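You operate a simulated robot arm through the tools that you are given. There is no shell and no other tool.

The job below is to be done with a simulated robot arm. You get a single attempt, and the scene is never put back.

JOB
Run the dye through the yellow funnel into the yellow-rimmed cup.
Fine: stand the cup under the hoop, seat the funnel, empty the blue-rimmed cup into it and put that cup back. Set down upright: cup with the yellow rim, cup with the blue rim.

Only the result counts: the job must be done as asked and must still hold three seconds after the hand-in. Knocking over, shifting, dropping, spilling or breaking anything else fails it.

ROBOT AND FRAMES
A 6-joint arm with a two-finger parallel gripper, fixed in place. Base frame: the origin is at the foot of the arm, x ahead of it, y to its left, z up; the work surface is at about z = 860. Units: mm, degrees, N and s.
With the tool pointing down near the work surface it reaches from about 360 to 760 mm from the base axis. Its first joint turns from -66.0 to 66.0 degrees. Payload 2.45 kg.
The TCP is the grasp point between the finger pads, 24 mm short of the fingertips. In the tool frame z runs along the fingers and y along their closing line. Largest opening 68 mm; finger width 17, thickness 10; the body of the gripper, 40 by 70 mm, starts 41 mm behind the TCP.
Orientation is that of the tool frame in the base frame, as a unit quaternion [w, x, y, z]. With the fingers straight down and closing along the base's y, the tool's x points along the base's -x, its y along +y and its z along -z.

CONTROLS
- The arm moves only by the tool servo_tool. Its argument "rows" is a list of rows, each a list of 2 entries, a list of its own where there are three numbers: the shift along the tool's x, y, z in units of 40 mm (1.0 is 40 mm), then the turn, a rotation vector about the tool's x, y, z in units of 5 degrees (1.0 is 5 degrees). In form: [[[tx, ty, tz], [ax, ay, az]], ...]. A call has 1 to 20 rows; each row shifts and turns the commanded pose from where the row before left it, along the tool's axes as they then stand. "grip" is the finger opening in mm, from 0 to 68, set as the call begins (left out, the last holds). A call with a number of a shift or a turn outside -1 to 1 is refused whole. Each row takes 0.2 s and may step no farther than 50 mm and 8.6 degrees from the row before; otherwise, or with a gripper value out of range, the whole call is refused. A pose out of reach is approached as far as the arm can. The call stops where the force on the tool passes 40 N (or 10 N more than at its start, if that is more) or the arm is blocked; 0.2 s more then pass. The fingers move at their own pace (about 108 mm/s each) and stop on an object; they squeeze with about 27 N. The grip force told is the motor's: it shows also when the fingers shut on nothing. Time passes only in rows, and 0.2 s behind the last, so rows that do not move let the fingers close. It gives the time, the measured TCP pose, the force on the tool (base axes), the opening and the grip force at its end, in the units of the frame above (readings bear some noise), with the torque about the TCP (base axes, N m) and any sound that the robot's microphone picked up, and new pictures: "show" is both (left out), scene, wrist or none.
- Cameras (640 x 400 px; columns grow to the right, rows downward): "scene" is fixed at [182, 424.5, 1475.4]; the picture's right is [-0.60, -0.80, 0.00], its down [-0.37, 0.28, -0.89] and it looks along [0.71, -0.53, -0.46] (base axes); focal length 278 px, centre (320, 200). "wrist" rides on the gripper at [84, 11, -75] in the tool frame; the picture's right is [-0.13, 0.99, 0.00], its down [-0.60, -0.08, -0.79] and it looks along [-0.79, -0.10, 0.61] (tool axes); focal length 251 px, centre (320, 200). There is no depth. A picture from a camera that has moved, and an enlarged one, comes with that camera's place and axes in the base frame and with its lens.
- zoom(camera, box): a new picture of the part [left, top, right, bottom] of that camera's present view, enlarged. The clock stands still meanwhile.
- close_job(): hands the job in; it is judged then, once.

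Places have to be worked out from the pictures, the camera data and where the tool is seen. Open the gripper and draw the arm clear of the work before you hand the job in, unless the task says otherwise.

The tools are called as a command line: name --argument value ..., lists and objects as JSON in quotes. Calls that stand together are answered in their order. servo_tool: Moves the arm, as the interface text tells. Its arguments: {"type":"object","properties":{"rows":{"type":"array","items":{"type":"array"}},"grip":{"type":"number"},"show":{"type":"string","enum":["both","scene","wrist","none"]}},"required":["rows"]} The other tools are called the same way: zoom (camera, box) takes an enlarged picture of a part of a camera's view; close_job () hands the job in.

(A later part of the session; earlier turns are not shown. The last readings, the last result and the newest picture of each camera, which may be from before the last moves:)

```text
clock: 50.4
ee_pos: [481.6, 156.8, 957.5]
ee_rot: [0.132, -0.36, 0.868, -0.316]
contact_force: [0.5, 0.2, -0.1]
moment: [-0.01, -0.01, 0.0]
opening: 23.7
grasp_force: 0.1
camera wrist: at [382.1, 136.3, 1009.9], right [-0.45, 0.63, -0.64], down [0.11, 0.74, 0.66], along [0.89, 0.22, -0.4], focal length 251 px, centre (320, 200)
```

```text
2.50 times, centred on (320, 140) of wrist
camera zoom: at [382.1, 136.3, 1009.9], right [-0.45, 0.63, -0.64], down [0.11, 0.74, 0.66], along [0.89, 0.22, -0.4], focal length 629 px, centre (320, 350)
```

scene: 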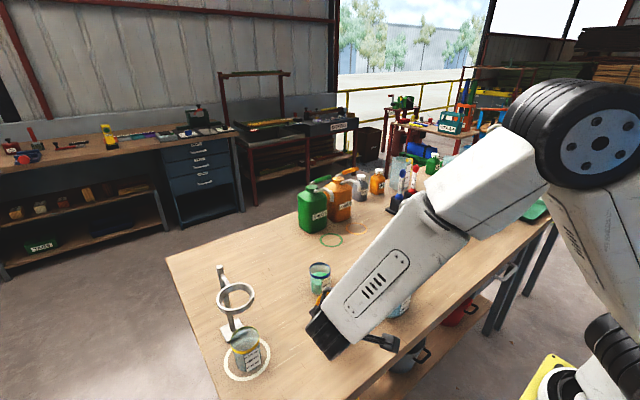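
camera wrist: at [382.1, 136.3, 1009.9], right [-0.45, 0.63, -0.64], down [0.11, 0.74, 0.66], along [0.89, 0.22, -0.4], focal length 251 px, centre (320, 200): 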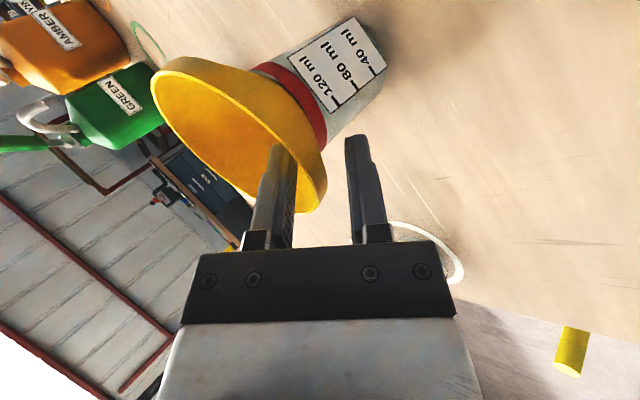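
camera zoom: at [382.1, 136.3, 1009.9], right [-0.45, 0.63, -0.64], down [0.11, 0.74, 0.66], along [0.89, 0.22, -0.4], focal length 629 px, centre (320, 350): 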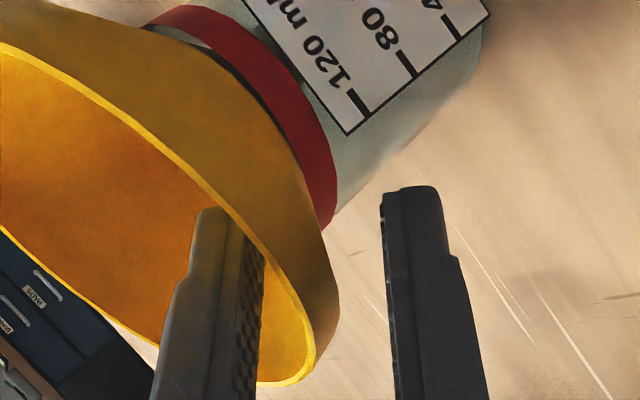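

The wall now appears nearly centred between the pads. I close to 10 mm and check for movement.

servo_tool --rows '[[[0, 0, 0], [0, 0, 0]], [[0, 0, 0], [0, 0, 0]]]' --grip 12 --show "none"

zoom --camera "wrist" --box '[220, 60, 420, 220]'

servo_tool --rows '[[[0, 0, 0], [0, 0, 0]], [[0, 0, 0], [0, 0, 0]]]' --grip 8 --show "none"

zoom --camera "wrist" --box '[220, 60, 420, 220]'

```text
clock: 51.0
ee_pos: [481.3, 156.6, 958.1]
ee_rot: [0.131, -0.36, 0.868, -0.316]
contact_force: [-1.0, 0.0, 0.5]
moment: [0.03, -0.03, 0.0]
opening: 12.2
grasp_force: 0.2
```

```text
2.50 times, centred on (320, 140) of wrist
camera zoom: at [382.0, 136.4, 1010.0], right [-0.45, 0.63, -0.64], down [0.11, 0.74, 0.66], along [0.89, 0.22, -0.4], focal length 629 px, centre (320, 350)
```

zoom: 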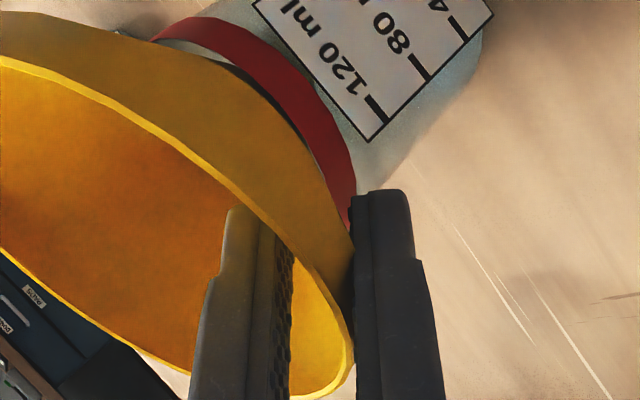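

```text
clock: 51.6
ee_pos: [481.2, 157.1, 957.7]
ee_rot: [0.13, -0.36, 0.868, -0.316]
contact_force: [-0.5, -0.3, 0.3]
moment: [0.06, -0.02, 0.06]
opening: 8.4
grasp_force: 0.1
```

```text
2.50 times, centred on (320, 140) of wrist
camera zoom: at [382.0, 136.4, 1010.0], right [-0.45, 0.63, -0.64], down [0.11, 0.74, 0.66], along [0.89, 0.22, -0.4], focal length 629 px, centre (320, 350)
```

zoom: 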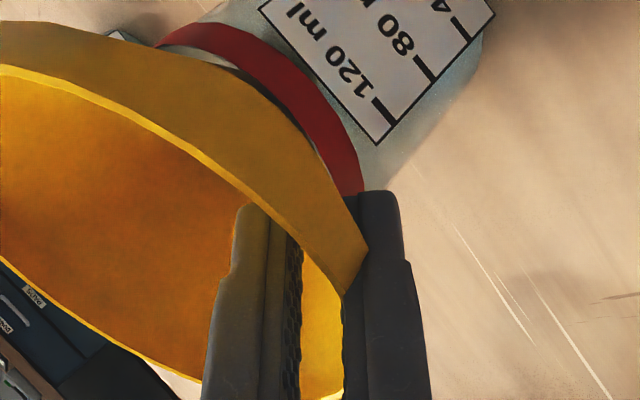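

The inner fingertip is again pulling the funnel, because the tilted funnel misled my offset. I reopen and move the mid-plane back inward 4.5 mm and 5 mm shallower, which matches a level funnel.

servo_tool --rows '[[[0, 0, 0], [0, 0, 0]], [[0, 0, 0], [0, 0, 0]], [[0, 0, 0], [0, 0, 0]], [[0, -0.06, -0.12], [0, 0, 0]], [[0, -0.0525, 0], [0, 0, 0]], [[0, 0, 0], [0, 0, 0]]]' --grip 26 --show "wrist"

zoom --camera "wrist" --box '[140, 20, 420, 240]'

zoom --camera "scene" --box '[300, 260, 400, 350]'

```text
clock: 53.0
ee_pos: [482.7, 156.8, 964.4]
ee_rot: [0.131, -0.36, 0.868, -0.316]
contact_force: [0.7, -0.3, 0.1]
moment: [0.01, 0.03, -0.03]
opening: 25.9
grasp_force: 0.0
camera wrist: at [382.6, 136.2, 1016.8], right [-0.45, 0.63, -0.64], down [0.11, 0.74, 0.66], along [0.89, 0.22, -0.4], focal length 251 px, centre (320, 200)
```

wrist: 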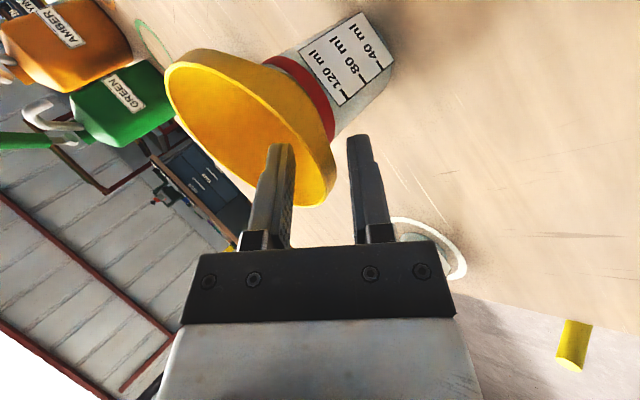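

```text
1.82 times, centred on (280, 130) of wrist
camera zoom: at [382.6, 136.2, 1016.8], right [-0.45, 0.63, -0.64], down [0.11, 0.74, 0.66], along [0.89, 0.22, -0.4], focal length 457 px, centre (393, 327)
```

zoom: 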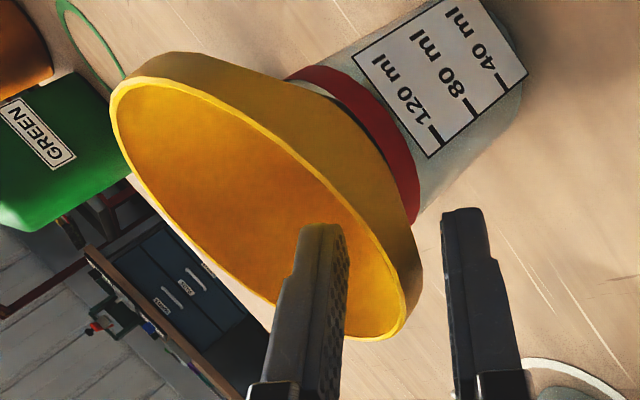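

```text
4.44 times, centred on (350, 305) of scene
camera zoom: at [182.0, 424.5, 1475.4], right [-0.6, -0.8, 0.0], down [-0.37, 0.28, -0.89], along [0.71, -0.53, -0.46], focal length 1235 px, centre (187, -267)
```

zoom: 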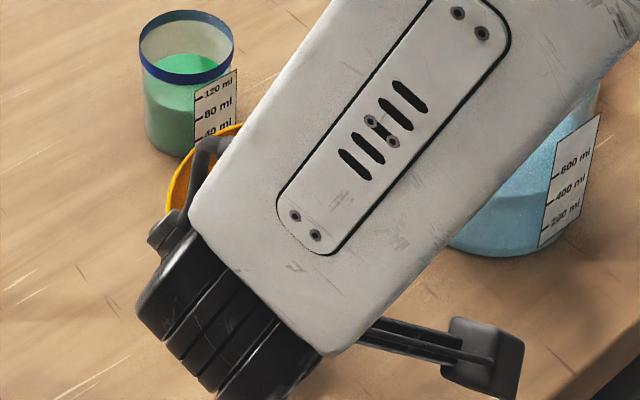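

In the last attempt the clamp was about 5 mm too far outward, so the present position should be nearly centred. I close stepwise here and watch.

servo_tool --rows '[[[0, 0, 0], [0, 0, 0]], [[0, 0, 0], [0, 0, 0]]]' --grip 16 --show "none"

zoom --camera "wrist" --box '[140, 20, 420, 240]'

servo_tool --rows '[[[0, 0, 0], [0, 0, 0]], [[0, 0, 0], [0, 0, 0]]]' --grip 11 --show "none"

zoom --camera "wrist" --box '[140, 20, 420, 240]'

```text
clock: 53.6
ee_pos: [481.9, 156.6, 965.8]
ee_rot: [0.131, -0.36, 0.868, -0.316]
contact_force: [0.1, -1.4, 0.0]
moment: [-0.03, -0.02, 0.01]
opening: 16.1
grasp_force: 0.0
```

```text
1.82 times, centred on (280, 130) of wrist
camera zoom: at [382.6, 136.3, 1016.8], right [-0.45, 0.63, -0.64], down [0.11, 0.74, 0.66], along [0.89, 0.22, -0.4], focal length 457 px, centre (393, 327)
```

zoom: 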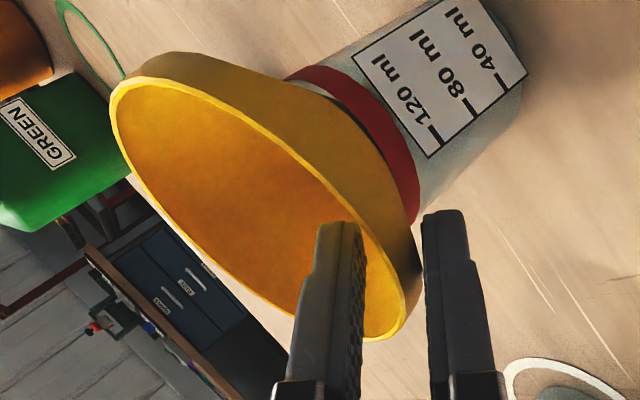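

```text
clock: 54.2
ee_pos: [482.9, 156.4, 966.2]
ee_rot: [0.132, -0.36, 0.868, -0.316]
contact_force: [0.6, -0.5, 0.1]
moment: [0.0, -0.04, -0.01]
opening: 11.4
grasp_force: 0.1
```

```text
1.82 times, centred on (280, 130) of wrist
camera zoom: at [382.6, 136.3, 1016.8], right [-0.45, 0.63, -0.64], down [0.11, 0.74, 0.66], along [0.89, 0.22, -0.4], focal length 457 px, centre (393, 327)
```

zoom: 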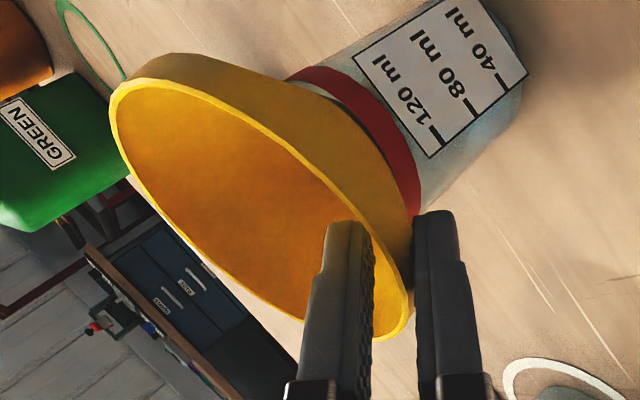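

Almost no movement and both pads are near contact. I close fully now.

servo_tool --rows '[[[0, 0, 0], [0, 0, 0]], [[0, 0, 0], [0, 0, 0]]]' --grip 7 --show "none"

zoom --camera "wrist" --box '[140, 20, 420, 240]'

```text
clock: 54.8
ee_pos: [482.2, 157.3, 965.5]
ee_rot: [0.131, -0.359, 0.868, -0.316]
contact_force: [0.3, -1.2, 0.1]
moment: [0.02, -0.03, -0.01]
opening: 7.1
grasp_force: 0.6
```

```text
1.82 times, centred on (280, 130) of wrist
camera zoom: at [382.6, 136.2, 1016.7], right [-0.45, 0.63, -0.64], down [0.11, 0.74, 0.66], along [0.89, 0.22, -0.4], focal length 457 px, centre (393, 327)
```

zoom: 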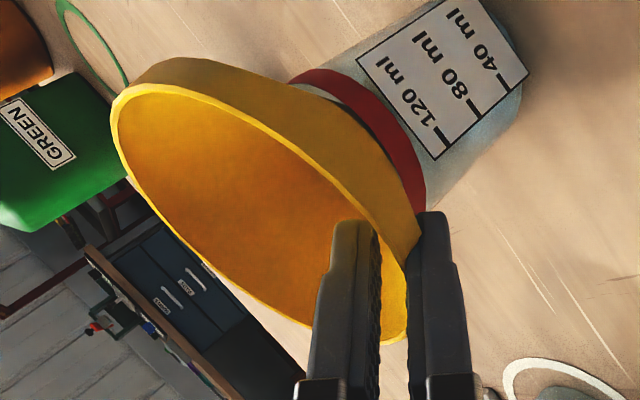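

Still only ~1 mm of motion. I continue closing to full squeeze.

servo_tool --rows '[[[0, 0, 0], [0, 0, 0]], [[0, 0, 0], [0, 0, 0]]]' --grip 3.5 --show "none"

zoom --camera "wrist" --box '[140, 20, 420, 240]'

```text
clock: 55.4
ee_pos: [481.5, 156.1, 965.3]
ee_rot: [0.132, -0.36, 0.868, -0.316]
contact_force: [0.6, -0.2, 0.0]
moment: [0.0, -0.03, 0.05]
opening: 4.3
grasp_force: 0.8
```

```text
1.82 times, centred on (280, 130) of wrist
camera zoom: at [382.6, 136.3, 1016.8], right [-0.45, 0.63, -0.64], down [0.11, 0.74, 0.66], along [0.89, 0.22, -0.4], focal length 457 px, centre (393, 327)
```

zoom: 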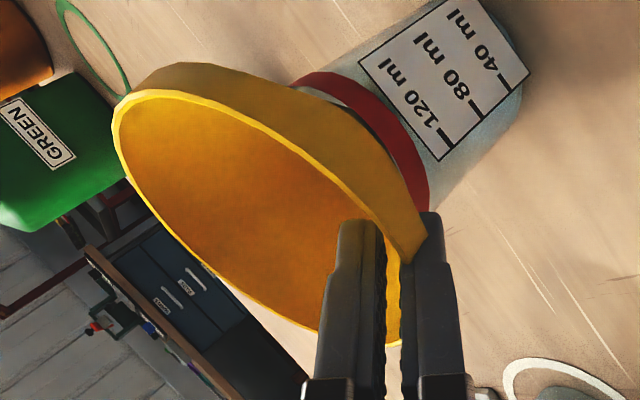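

Forces are small and the wall lies between the pads. I apply the full squeeze.

servo_tool --rows '[[[0, 0, 0], [0, 0, 0]], [[0, 0, 0], [0, 0, 0]], [[0, 0, 0], [0, 0, 0]]]' --grip 0 --show "wrist"

zoom --camera "wrist" --box '[140, 20, 420, 240]'

```text
clock: 56.2
ee_pos: [482.2, 157.9, 966.3]
ee_rot: [0.132, -0.359, 0.868, -0.317]
contact_force: [0.9, -2.8, 16.5]
moment: [-0.44, -0.55, -0.07]
opening: 2.0
grasp_force: 25.9
camera wrist: at [382.8, 136.3, 1017.4], right [-0.44, 0.63, -0.64], down [0.11, 0.74, 0.66], along [0.89, 0.22, -0.4], focal length 251 px, centre (320, 200)
```

wrist: 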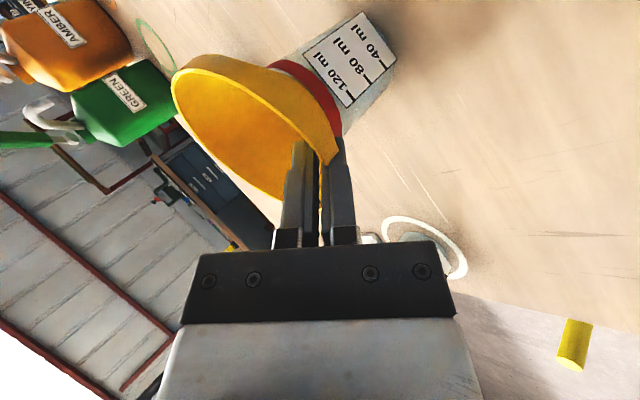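

```text
1.82 times, centred on (280, 130) of wrist
camera zoom: at [382.8, 136.3, 1017.4], right [-0.44, 0.63, -0.64], down [0.11, 0.74, 0.66], along [0.89, 0.22, -0.4], focal length 457 px, centre (393, 327)
```

zoom: 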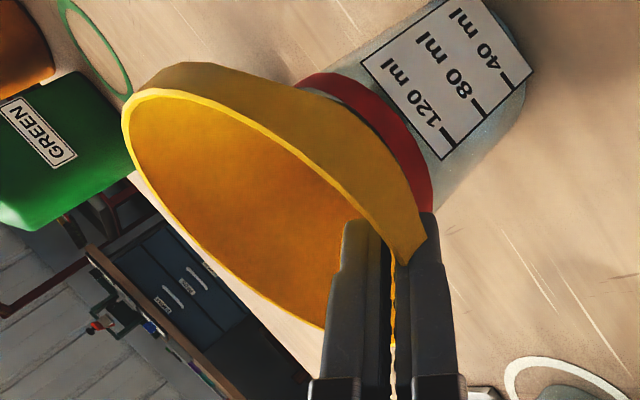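

The wall is clamped deep between the pads (2.0 mm) with 16 N of residual pressing on the cup. I lift straight up 3 mm to unload and check.

servo_tool --rows '[[[0, -0.024, -0.029], [0, 0, 0]], [[0, -0.024, -0.029], [0, 0, 0]], [[0, 0, 0], [0, 0, 0]]]' --show "none"

zoom --camera "wrist" --box '[140, 20, 420, 240]'

```text
clock: 57.0
ee_pos: [482.2, 157.7, 968.2]
ee_rot: [0.132, -0.359, 0.868, -0.316]
contact_force: [0.4, -1.1, 3.4]
moment: [-0.14, -0.11, -0.01]
opening: 1.1
grasp_force: 25.8
```

```text
1.82 times, centred on (280, 130) of wrist
camera zoom: at [382.3, 136.2, 1019.7], right [-0.45, 0.63, -0.64], down [0.11, 0.74, 0.66], along [0.89, 0.22, -0.4], focal length 457 px, centre (393, 327)
```

zoom: 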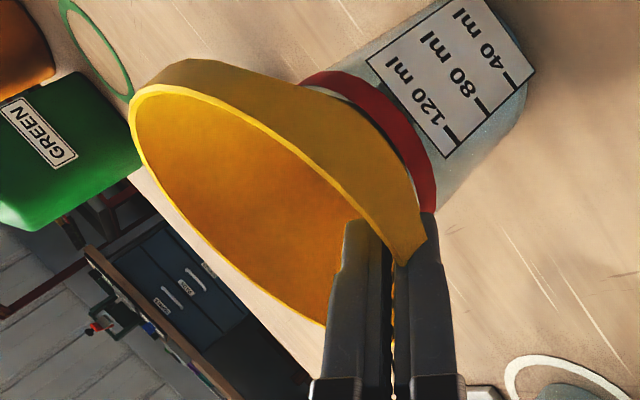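

The cup stays put and the near side follows the tool. I lift another 6 mm.

servo_tool --rows '[[[0, -0.048, -0.057], [0, 0, 0]], [[0, -0.048, -0.057], [0, 0, 0]], [[0, 0, 0], [0, 0, 0]]]' --show "none"

zoom --camera "wrist" --box '[140, 20, 420, 240]'

```text
clock: 57.8
ee_pos: [482.5, 156.6, 974.2]
ee_rot: [0.131, -0.36, 0.868, -0.315]
contact_force: [0.8, -0.1, 1.1]
moment: [0.01, 0.01, 0.0]
opening: 1.4
grasp_force: 25.8
```

```text
1.82 times, centred on (280, 130) of wrist
camera zoom: at [382.6, 136.1, 1025.6], right [-0.45, 0.63, -0.64], down [0.11, 0.75, 0.66], along [0.89, 0.22, -0.4], focal length 457 px, centre (393, 327)
```

zoom: 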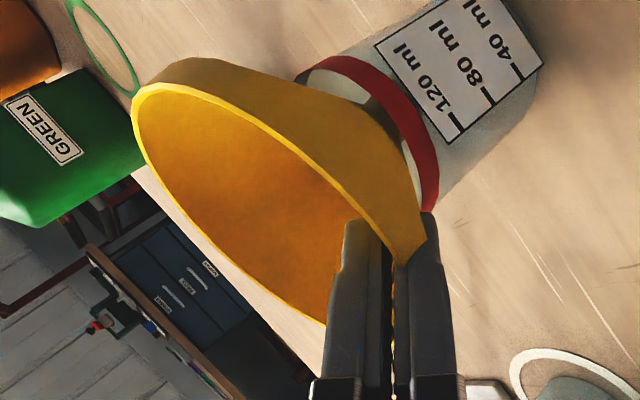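

The funnel lifts cleanly with the tool and the cup stays standing. I continue straight up 40 mm.

servo_tool --rows '[[[0, -0.161, -0.1915], [0, 0, 0]], [[0, -0.161, -0.1915], [0, 0, 0]], [[0, -0.161, -0.1915], [0, 0, 0]], [[0, -0.161, -0.1915], [0, 0, 0]], [[0, 0, 0], [0, 0, 0]]]'

zoom --camera "wrist" --box '[140, 0, 420, 220]'

zoom --camera "scene" --box '[290, 240, 400, 350]'

```text
clock: 59.0
ee_pos: [480.8, 157.9, 1013.9]
ee_rot: [0.131, -0.359, 0.868, -0.316]
contact_force: [-0.3, 0.4, 0.1]
moment: [-0.01, 0.0, 0.03]
opening: 1.5
grasp_force: 25.7
camera wrist: at [382.1, 136.6, 1066.0], right [-0.45, 0.63, -0.64], down [0.11, 0.74, 0.66], along [0.89, 0.22, -0.4], focal length 251 px, centre (320, 200)
```

scene: 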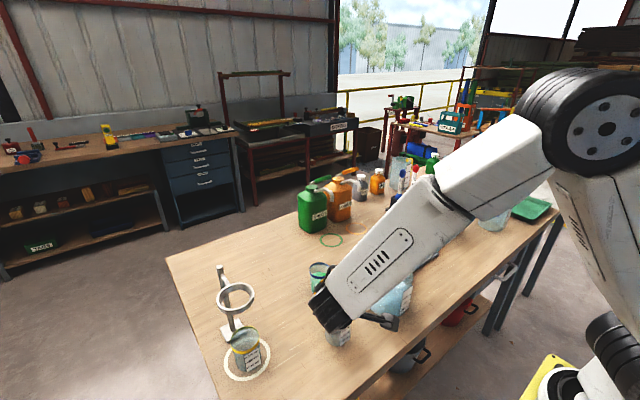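
wrist: 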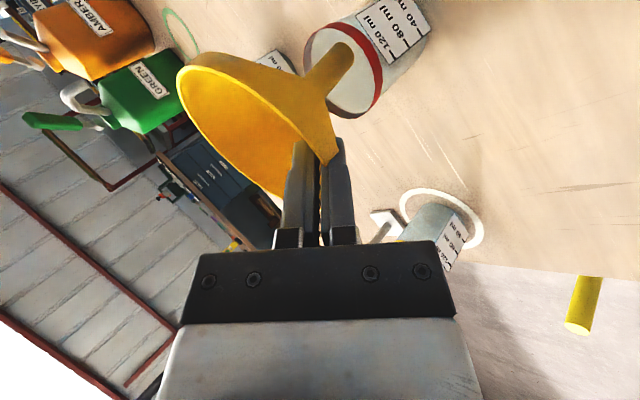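

```text
1.82 times, centred on (280, 110) of wrist
camera zoom: at [382.1, 136.6, 1066.0], right [-0.45, 0.63, -0.64], down [0.11, 0.74, 0.66], along [0.89, 0.22, -0.4], focal length 457 px, centre (393, 364)
```

zoom: 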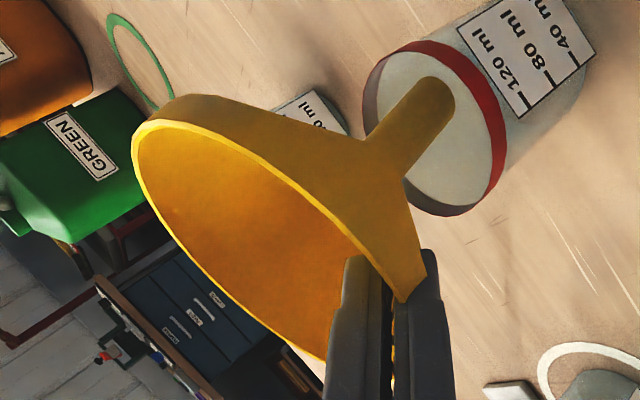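

```text
3.64 times, centred on (345, 295) of scene
camera zoom: at [182.0, 424.5, 1475.4], right [-0.6, -0.8, 0.0], down [-0.37, 0.28, -0.89], along [0.71, -0.53, -0.46], focal length 1010 px, centre (229, -146)
```

zoom: 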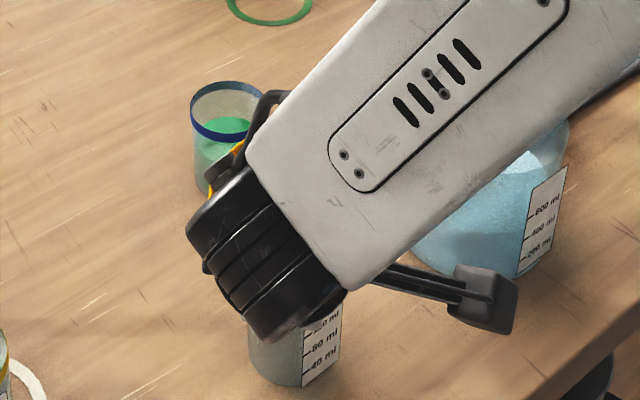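

The funnel is out and the supporting cup stands where it was. From the spout direction the funnel hangs about 16° near-side-down in the grip, so I lift it 175 mm in total and rotate the tool back by 16° to level it.

servo_tool --rows '[[[0, -0.268, -0.319], [0, 0, 0]], [[0, -0.402, -0.479], [0, 0, 0]], [[0, -0.402, -0.479], [0, 0, 0]], [[0, -0.402, -0.479], [0, 0, 0]], [[0, -0.134, -0.16], [0, 0, 0]], [[0, 0, 0], [-0.64, 0, 0]], [[0, 0, 0], [-0.64, 0, 0]], [[0, 0, 0], [-0.64, 0, 0]], [[0, 0, 0], [-0.64, 0, 0]], [[0, 0, 0], [-0.64, 0, 0]], [[0, -0.19, -0.428], [0, 0, 0]], [[0, -0.19, -0.428], [0, 0, 0]], [[0, -0.19, -0.428], [0, 0, 0]], [[0, -0.19, -0.428], [0, 0, 0]], [[0, 0, 0], [0, 0, 0]]]'

zoom --camera "wrist" --box '[120, 0, 420, 220]'

zoom --camera "scene" --box '[230, 150, 420, 350]'

```text
clock: 62.2
ee_pos: [480.9, 156.5, 1190.5]
ee_rot: [0.079, -0.374, 0.904, -0.191]
contact_force: [0.2, -0.6, -0.2]
moment: [0.0, -0.01, 0.01]
opening: 1.1
grasp_force: 26.0
camera wrist: at [393.5, 124.8, 1255.3], right [-0.55, 0.73, -0.4], down [0.25, 0.6, 0.76], along [0.8, 0.31, -0.51], focal length 251 px, centre (320, 200)
```

scene: 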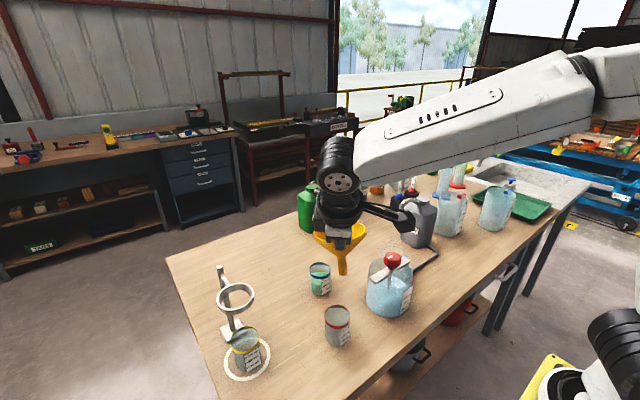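
wrist: 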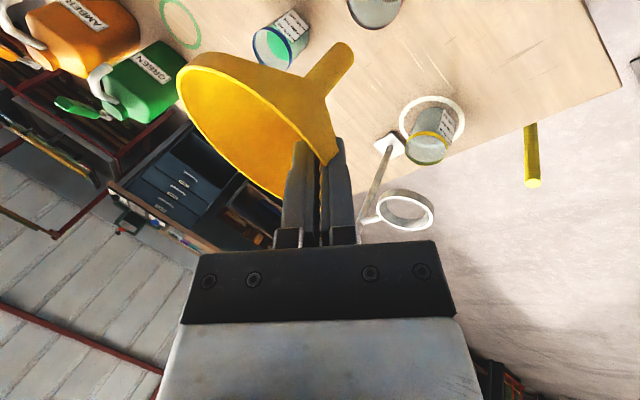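

```text
1.82 times, centred on (270, 110) of wrist
camera zoom: at [393.5, 124.8, 1255.3], right [-0.55, 0.73, -0.4], down [0.25, 0.6, 0.76], along [0.8, 0.31, -0.51], focal length 457 px, centre (411, 364)
```

zoom: 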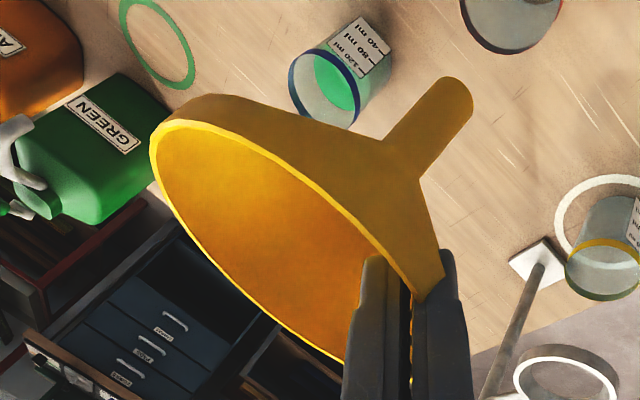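

```text
2.00 times, centred on (325, 250) of scene
camera zoom: at [182.0, 424.5, 1475.4], right [-0.6, -0.8, 0.0], down [-0.37, 0.28, -0.89], along [0.71, -0.53, -0.46], focal length 556 px, centre (310, 100)
```

zoom: 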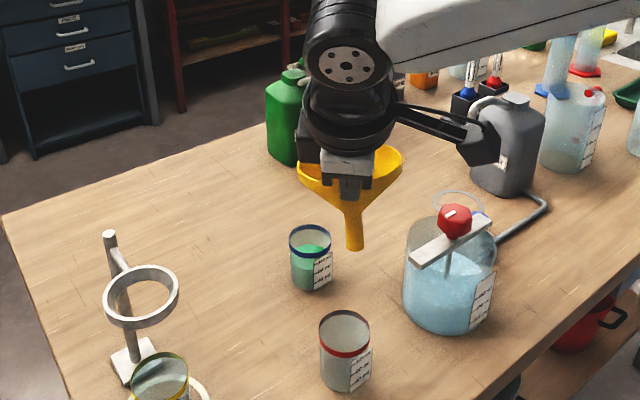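

The funnel hangs in the air looking nearly level, and the red-rimmed cup stands undisturbed. I zoom in to measure its attitude and dimensions.

zoom --camera "scene" --box '[300, 210, 380, 280]'

zoom --camera "wrist" --box '[170, 30, 370, 200]'

```text
5.71 times, centred on (340, 245) of scene
camera zoom: at [182.0, 424.5, 1475.4], right [-0.6, -0.8, 0.0], down [-0.37, 0.28, -0.89], along [0.71, -0.53, -0.46], focal length 1588 px, centre (206, -57)
```

zoom: 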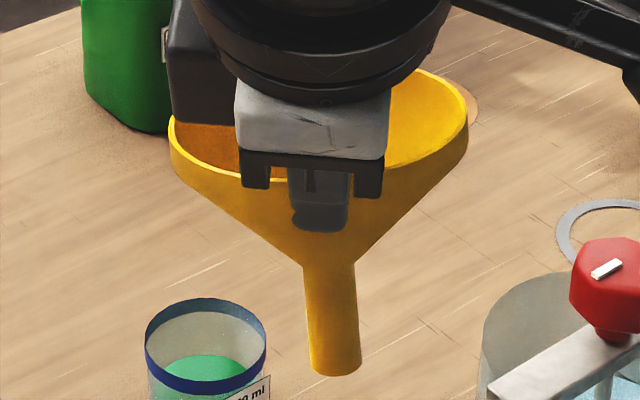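

```text
2.35 times, centred on (270, 115) of wrist
camera zoom: at [393.5, 124.8, 1255.3], right [-0.55, 0.73, -0.4], down [0.25, 0.6, 0.76], along [0.8, 0.31, -0.51], focal length 592 px, centre (438, 400)
```

zoom: 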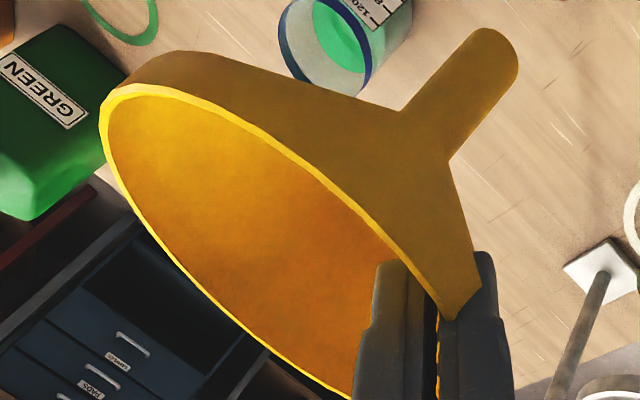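

Fitting the rim ellipse and spout edges shows a residual tilt: about 6.5° near-side-up and 5.3° sideways. I correct both rotations about the TCP.

servo_tool --rows '[[[0, 0, 0], [0.65, 0, 0]], [[0, 0, 0], [0.65, 0, 0]], [[0, 0, 0], [0, -0.46, 0.265]], [[0, 0, 0], [0, -0.46, 0.265]], [[0, 0, 0], [0, 0, 0]]]'

zoom --camera "scene" --box '[300, 210, 380, 280]'

zoom --camera "wrist" --box '[170, 30, 370, 200]'

```text
clock: 63.4
ee_pos: [481.6, 157.5, 1189.1]
ee_rot: [0.143, -0.358, 0.895, -0.225]
contact_force: [0.6, 0.2, -1.2]
moment: [-0.02, 0.02, -0.01]
opening: 1.4
grasp_force: 26.0
camera wrist: at [385.0, 126.3, 1241.7], right [-0.48, 0.73, -0.49], down [0.14, 0.61, 0.78], along [0.87, 0.3, -0.4], focal length 251 px, centre (320, 200)
```

scene: 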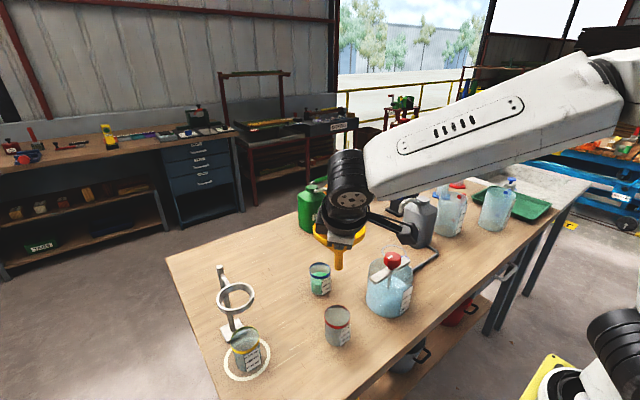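
wrist: 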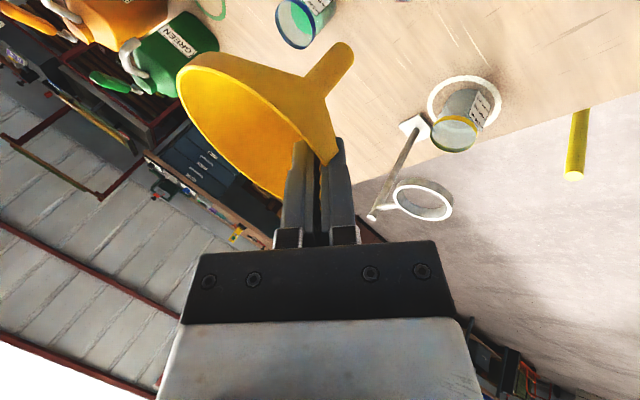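

```text
5.71 times, centred on (340, 245) of scene
camera zoom: at [182.0, 424.5, 1475.4], right [-0.6, -0.8, 0.0], down [-0.37, 0.28, -0.89], along [0.71, -0.53, -0.46], focal length 1588 px, centre (206, -57)
```

zoom: 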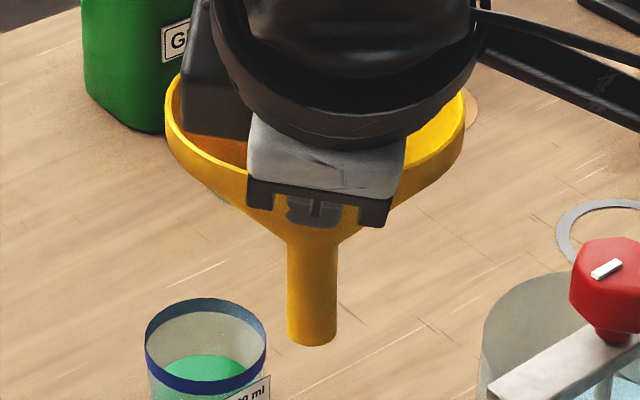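

```text
2.35 times, centred on (270, 115) of wrist
camera zoom: at [385.0, 126.3, 1241.7], right [-0.48, 0.73, -0.49], down [0.14, 0.61, 0.78], along [0.87, 0.3, -0.4], focal length 592 px, centre (438, 400)
```

zoom: 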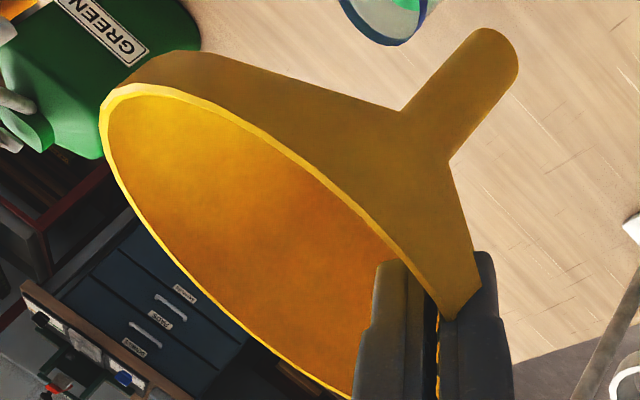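

The funnel is now within ~2° of level; I triangulate its axis at about (515, 131), spout tip z≈1086, rim z≈1186. I trim the last 2° and carry it over the hoop with the spout about 40 mm above the hoop top.

servo_tool --rows '[[[0, 0, 0], [0, -0.35, 0.2]], [[-0.3, 0.11, -0.037], [0, 0, 0]], [[-0.6, 0.2203, -0.075], [0, 0, 0]], [[-0.6, 0.2203, -0.075], [0, 0, 0]], [[-0.6, 0.2203, -0.075], [0, 0, 0]], [[-0.6, 0.2203, -0.075], [0, 0, 0]], [[-0.6, 0.2203, -0.075], [0, 0, 0]], [[-0.6, 0.2203, -0.075], [0, 0, 0]], [[-0.6, 0.2203, -0.075], [0, 0, 0]], [[-0.325, 0.11, -0.038], [0, 0, 0]], [[0, 0, 0], [0, 0, 0]]]'

zoom --camera "scene" --box '[190, 190, 310, 310]'

zoom --camera "wrist" --box '[170, 20, 430, 220]'

```text
clock: 65.8
ee_pos: [566.7, 345.0, 1198.8]
ee_rot: [0.157, -0.355, 0.895, -0.219]
contact_force: [0.6, -0.2, 0.2]
moment: [0.01, -0.01, 0.0]
opening: 1.4
grasp_force: 25.8
camera wrist: at [469.1, 313.4, 1248.0], right [-0.47, 0.74, -0.48], down [0.12, 0.6, 0.79], along [0.87, 0.31, -0.37], focal length 251 px, centre (320, 200)
```

scene: 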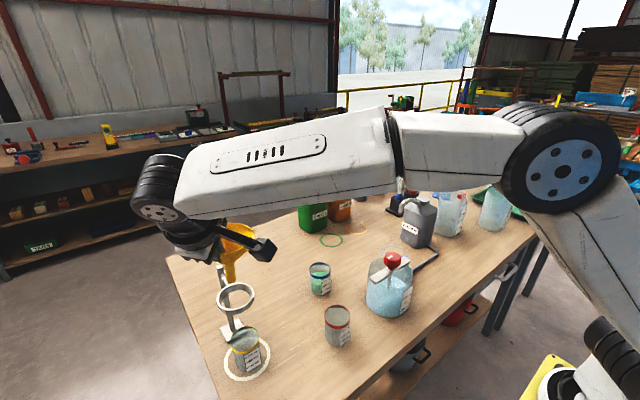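
wrist: 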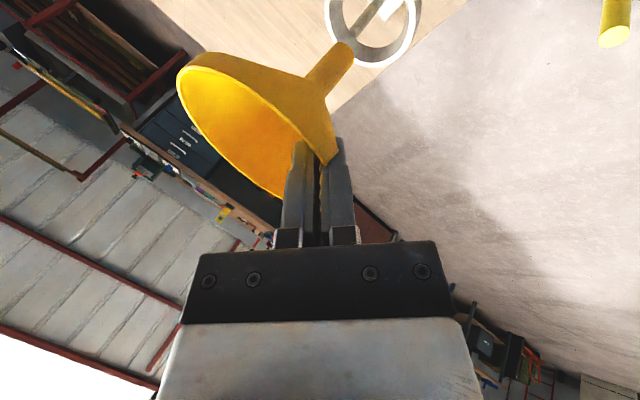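

```text
3.33 times, centred on (250, 250) of scene
camera zoom: at [182.0, 424.5, 1475.4], right [-0.6, -0.8, 0.0], down [-0.37, 0.28, -0.89], along [0.71, -0.53, -0.46], focal length 926 px, centre (553, 33)
```

zoom: 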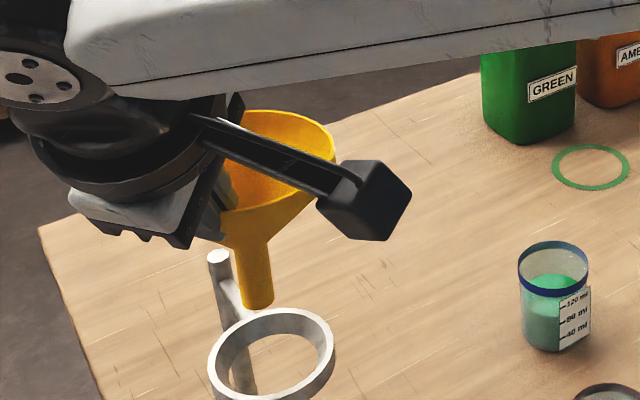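

```text
2.00 times, centred on (300, 120) of wrist
camera zoom: at [469.1, 313.4, 1248.0], right [-0.47, 0.74, -0.48], down [0.12, 0.6, 0.79], along [0.87, 0.31, -0.37], focal length 503 px, centre (360, 360)
```

zoom: 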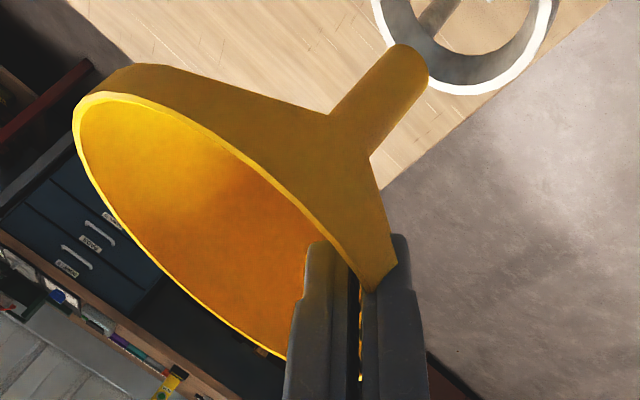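

The spout hangs above the hoop. I zoom to measure its verticality and its offset from the hoop more precisely.

zoom --camera "scene" --box '[205, 220, 275, 290]'

zoom --camera "wrist" --box '[280, 0, 440, 120]'

```text
5.71 times, centred on (240, 255) of scene
camera zoom: at [182.0, 424.5, 1475.4], right [-0.6, -0.8, 0.0], down [-0.37, 0.28, -0.89], along [0.71, -0.53, -0.46], focal length 1588 px, centre (777, -114)
```

zoom: 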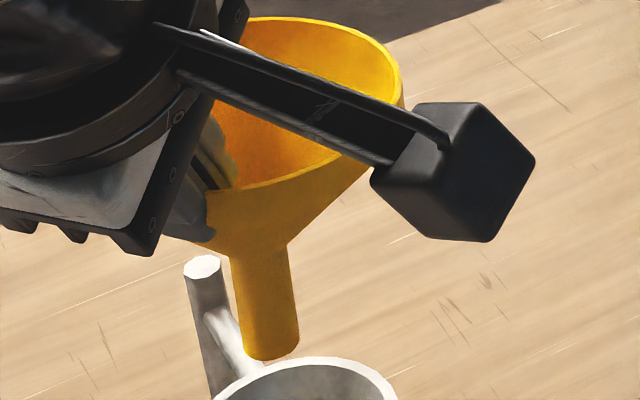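

```text
3.33 times, centred on (360, 60) of wrist
camera zoom: at [469.1, 313.4, 1248.0], right [-0.47, 0.74, -0.48], down [0.12, 0.6, 0.79], along [0.87, 0.31, -0.37], focal length 838 px, centre (187, 667)
```

zoom: 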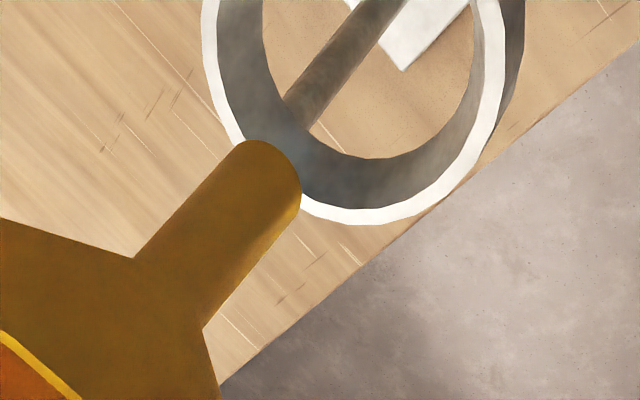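

The spout tip triangulates to (600.5, 320, 1097) with ~3.5° of lean; the hoop centre is about (600.5, 318.5, top 1056). I trim the lean, re-centre, and lower 50 mm so the spout just enters the hoop.

servo_tool --rows '[[[0, 0, 0], [0.62, 0.23, -0.23]], [[0.029, 0.261, 0.327], [0, 0, 0]], [[0.029, 0.261, 0.327], [0, 0, 0]], [[0.029, 0.261, 0.327], [0, 0, 0]], [[0, 0, 0], [0, 0, 0]]]'

zoom --camera "scene" --box '[200, 230, 280, 310]'

zoom --camera "wrist" --box '[240, 0, 440, 140]'

```text
clock: 67.0
ee_pos: [563.9, 348.7, 1148.0]
ee_rot: [0.157, -0.356, 0.887, -0.248]
contact_force: [-0.8, 0.4, 0.3]
moment: [0.0, 0.01, -0.02]
opening: 1.1
grasp_force: 25.5
camera wrist: at [465.1, 320.1, 1197.3], right [-0.46, 0.71, -0.53], down [0.11, 0.64, 0.76], along [0.88, 0.29, -0.37], focal length 251 px, centre (320, 200)
```

scene: 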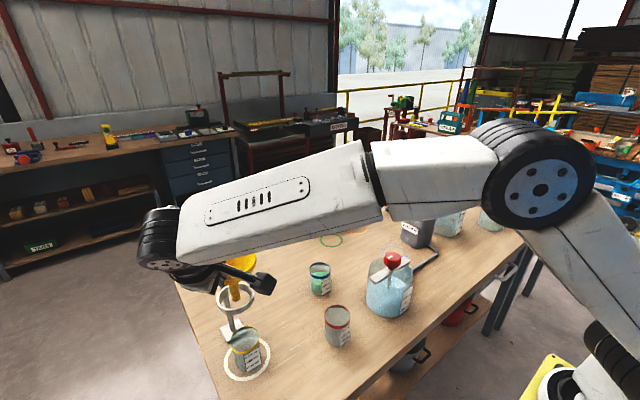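
wrist: 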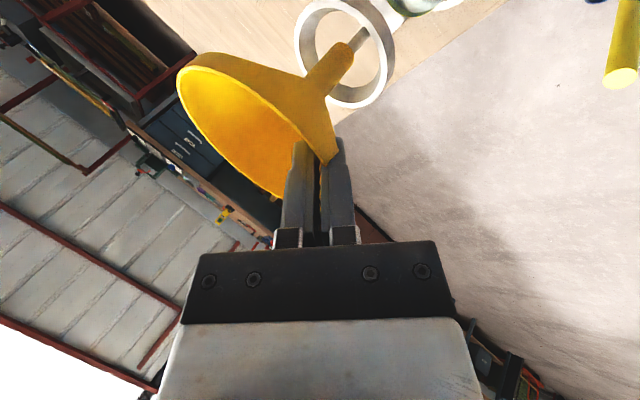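

```text
5.00 times, centred on (240, 270) of scene
camera zoom: at [182.0, 424.5, 1475.4], right [-0.6, -0.8, 0.0], down [-0.37, 0.28, -0.89], along [0.71, -0.53, -0.46], focal length 1389 px, centre (720, -150)
```

zoom: 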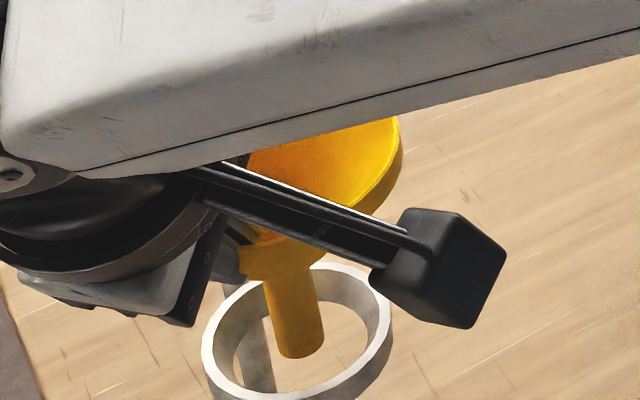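

```text
2.86 times, centred on (340, 70) of wrist
camera zoom: at [465.1, 320.1, 1197.3], right [-0.46, 0.71, -0.53], down [0.11, 0.64, 0.76], along [0.88, 0.29, -0.37], focal length 718 px, centre (263, 571)
```

zoom: 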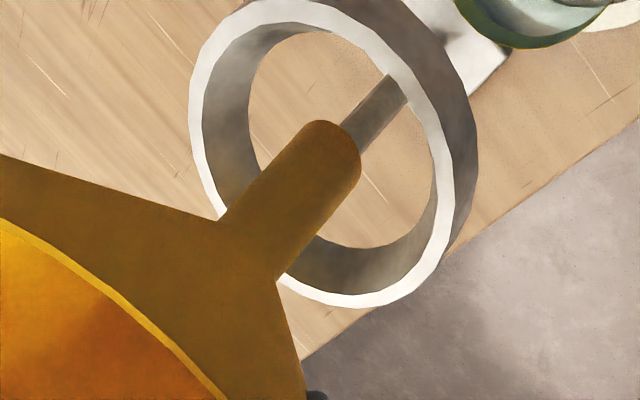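

Both views show the spout centred in the hoop to within ~2 mm and nearly vertical. I lower 50 mm straight down.

servo_tool --rows '[[[0.032, 0.1725, 0.259], [0, 0, 0]], [[0.032, 0.1725, 0.259], [0, 0, 0]], [[0.032, 0.1725, 0.259], [0, 0, 0]], [[0.032, 0.1725, 0.259], [0, 0, 0]], [[0, 0, 0], [0, 0, 0]]]'

zoom --camera "scene" --box '[200, 240, 290, 330]'

zoom --camera "wrist" --box '[170, 0, 430, 200]'

```text
clock: 68.2
ee_pos: [564.5, 349.0, 1098.9]
ee_rot: [0.157, -0.356, 0.887, -0.248]
contact_force: [0.1, -1.0, 0.0]
moment: [0.03, 0.03, 0.0]
opening: 1.3
grasp_force: 25.8
camera wrist: at [465.7, 320.0, 1147.8], right [-0.46, 0.71, -0.53], down [0.11, 0.64, 0.76], along [0.88, 0.29, -0.37], focal length 251 px, centre (320, 200)
```

scene: 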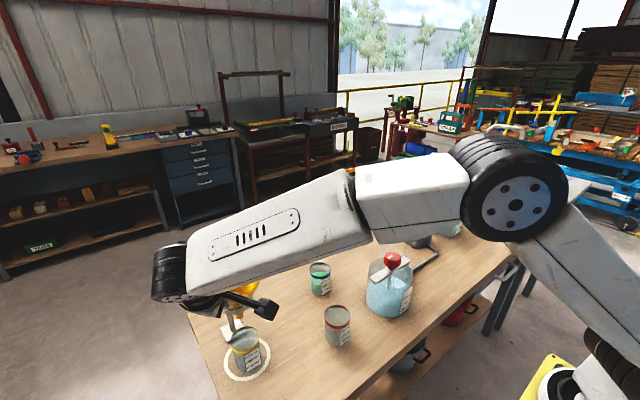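
wrist: 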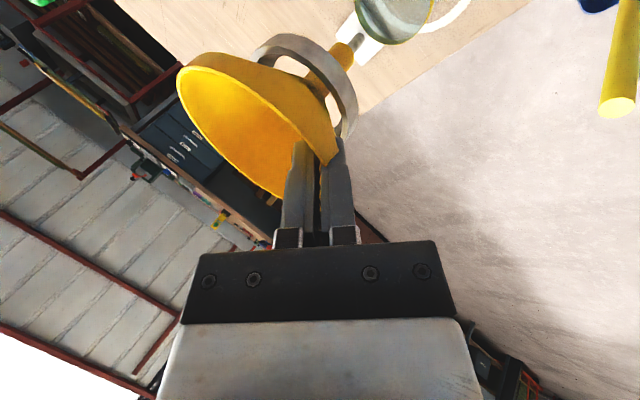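

```text
4.44 times, centred on (245, 285) of scene
camera zoom: at [182.0, 424.5, 1475.4], right [-0.6, -0.8, 0.0], down [-0.37, 0.28, -0.89], along [0.71, -0.53, -0.46], focal length 1235 px, centre (653, -178)
```

zoom: 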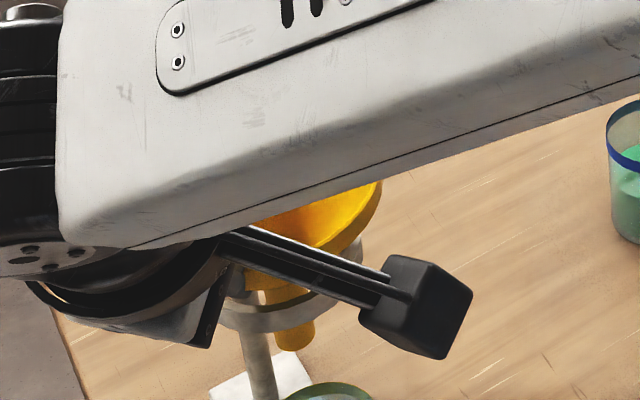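

```text
2.00 times, centred on (300, 100) of wrist
camera zoom: at [465.7, 320.0, 1147.8], right [-0.46, 0.71, -0.53], down [0.11, 0.64, 0.76], along [0.88, 0.29, -0.37], focal length 503 px, centre (360, 400)
```

zoom: 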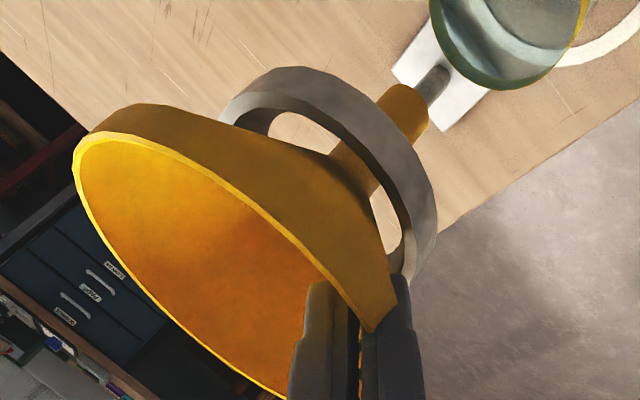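

The cone is just above the hoop. I lower in 2.5 mm steps, watching the force for seating.

servo_tool --rows '[[[0.0064, 0.0345, 0.0519], [0, 0, 0]], [[0.0064, 0.0345, 0.0519], [0, 0, 0]], [[0.0064, 0.0345, 0.0519], [0, 0, 0]], [[0, 0, 0], [0, 0, 0]]]' --show "none"

zoom --camera "wrist" --box '[170, 0, 430, 200]'

```text
clock: 69.2
ee_pos: [564.9, 349.7, 1090.0]
ee_rot: [0.156, -0.356, 0.887, -0.248]
contact_force: [-0.3, -1.6, 0.2]
moment: [-0.06, -0.06, -0.07]
opening: 1.1
grasp_force: 26.2
```

```text
2.00 times, centred on (300, 100) of wrist
camera zoom: at [465.7, 320.0, 1140.1], right [-0.46, 0.71, -0.53], down [0.11, 0.64, 0.76], along [0.88, 0.29, -0.37], focal length 503 px, centre (360, 400)
```

zoom: 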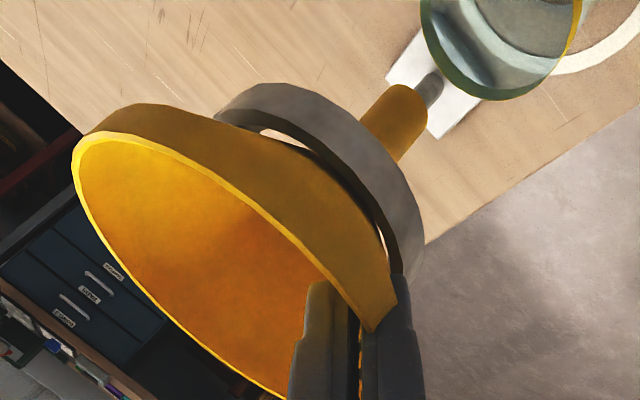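

Contact is just beginning. I continue down 3 mm more in small steps.

servo_tool --rows '[[[0.0038, 0.0207, 0.0312], [0, 0, 0]], [[0.0038, 0.0207, 0.0312], [0, 0, 0]], [[0, 0, 0], [0, 0, 0]]]' --show "none"

zoom --camera "wrist" --box '[170, 0, 430, 200]'

```text
clock: 70.0
ee_pos: [564.7, 350.1, 1089.5]
ee_rot: [0.158, -0.355, 0.888, -0.247]
contact_force: [-4.4, -4.7, 11.4]
moment: [-0.29, -0.32, -0.3]
opening: 1.6
grasp_force: 25.3
```

```text
2.00 times, centred on (300, 100) of wrist
camera zoom: at [465.7, 319.7, 1138.0], right [-0.46, 0.71, -0.53], down [0.1, 0.64, 0.76], along [0.88, 0.29, -0.37], focal length 503 px, centre (360, 400)
```

zoom: 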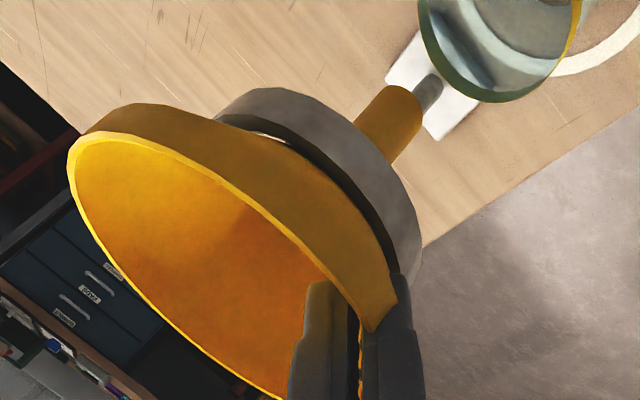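

The funnel has landed in the hoop with a slight side push toward (−x, −y). I relieve it with a small shift and check before releasing.

servo_tool --rows '[[[0.05, -0.0165, -0.0255], [0, 0, 0]], [[0, 0, 0], [0, 0, 0]]]' --show "none"

zoom --camera "scene" --box '[200, 240, 290, 330]'

zoom --camera "wrist" --box '[170, 0, 430, 200]'

```text
clock: 70.6
ee_pos: [565.0, 348.4, 1089.8]
ee_rot: [0.158, -0.356, 0.887, -0.247]
contact_force: [10.4, 4.8, 4.6]
moment: [0.06, -0.42, 0.26]
opening: 1.5
grasp_force: 25.6
```

```text
4.44 times, centred on (245, 285) of scene
camera zoom: at [182.2, 424.6, 1475.4], right [-0.6, -0.8, 0.0], down [-0.37, 0.28, -0.89], along [0.71, -0.53, -0.46], focal length 1235 px, centre (653, -178)
```

zoom: 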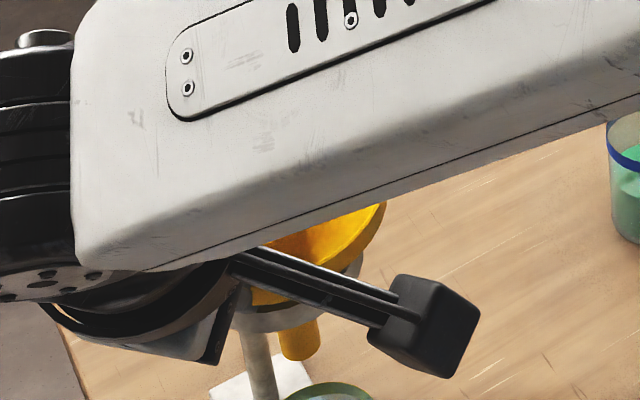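

```text
2.00 times, centred on (300, 100) of wrist
camera zoom: at [465.2, 318.6, 1138.5], right [-0.46, 0.71, -0.53], down [0.1, 0.64, 0.76], along [0.88, 0.3, -0.37], focal length 503 px, centre (360, 400)
```

zoom: 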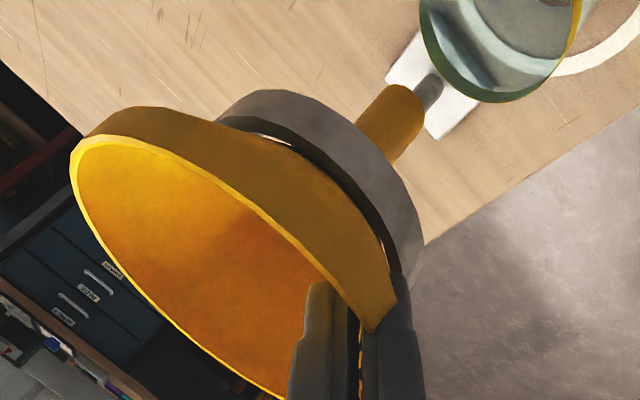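

The side push reversed, so I go back about 60% of that shift to balance it.

servo_tool --rows '[[[-0.031, -0.002, 0.005], [0, 0, 0]], [[0, 0, 0], [0, 0, 0]]]' --show "none"

```text
clock: 71.2
ee_pos: [562.5, 349.4, 1090.3]
ee_rot: [0.157, -0.354, 0.888, -0.249]
contact_force: [5.0, 3.8, 6.9]
moment: [-0.1, -0.35, 0.2]
opening: 1.6
grasp_force: 25.8
```

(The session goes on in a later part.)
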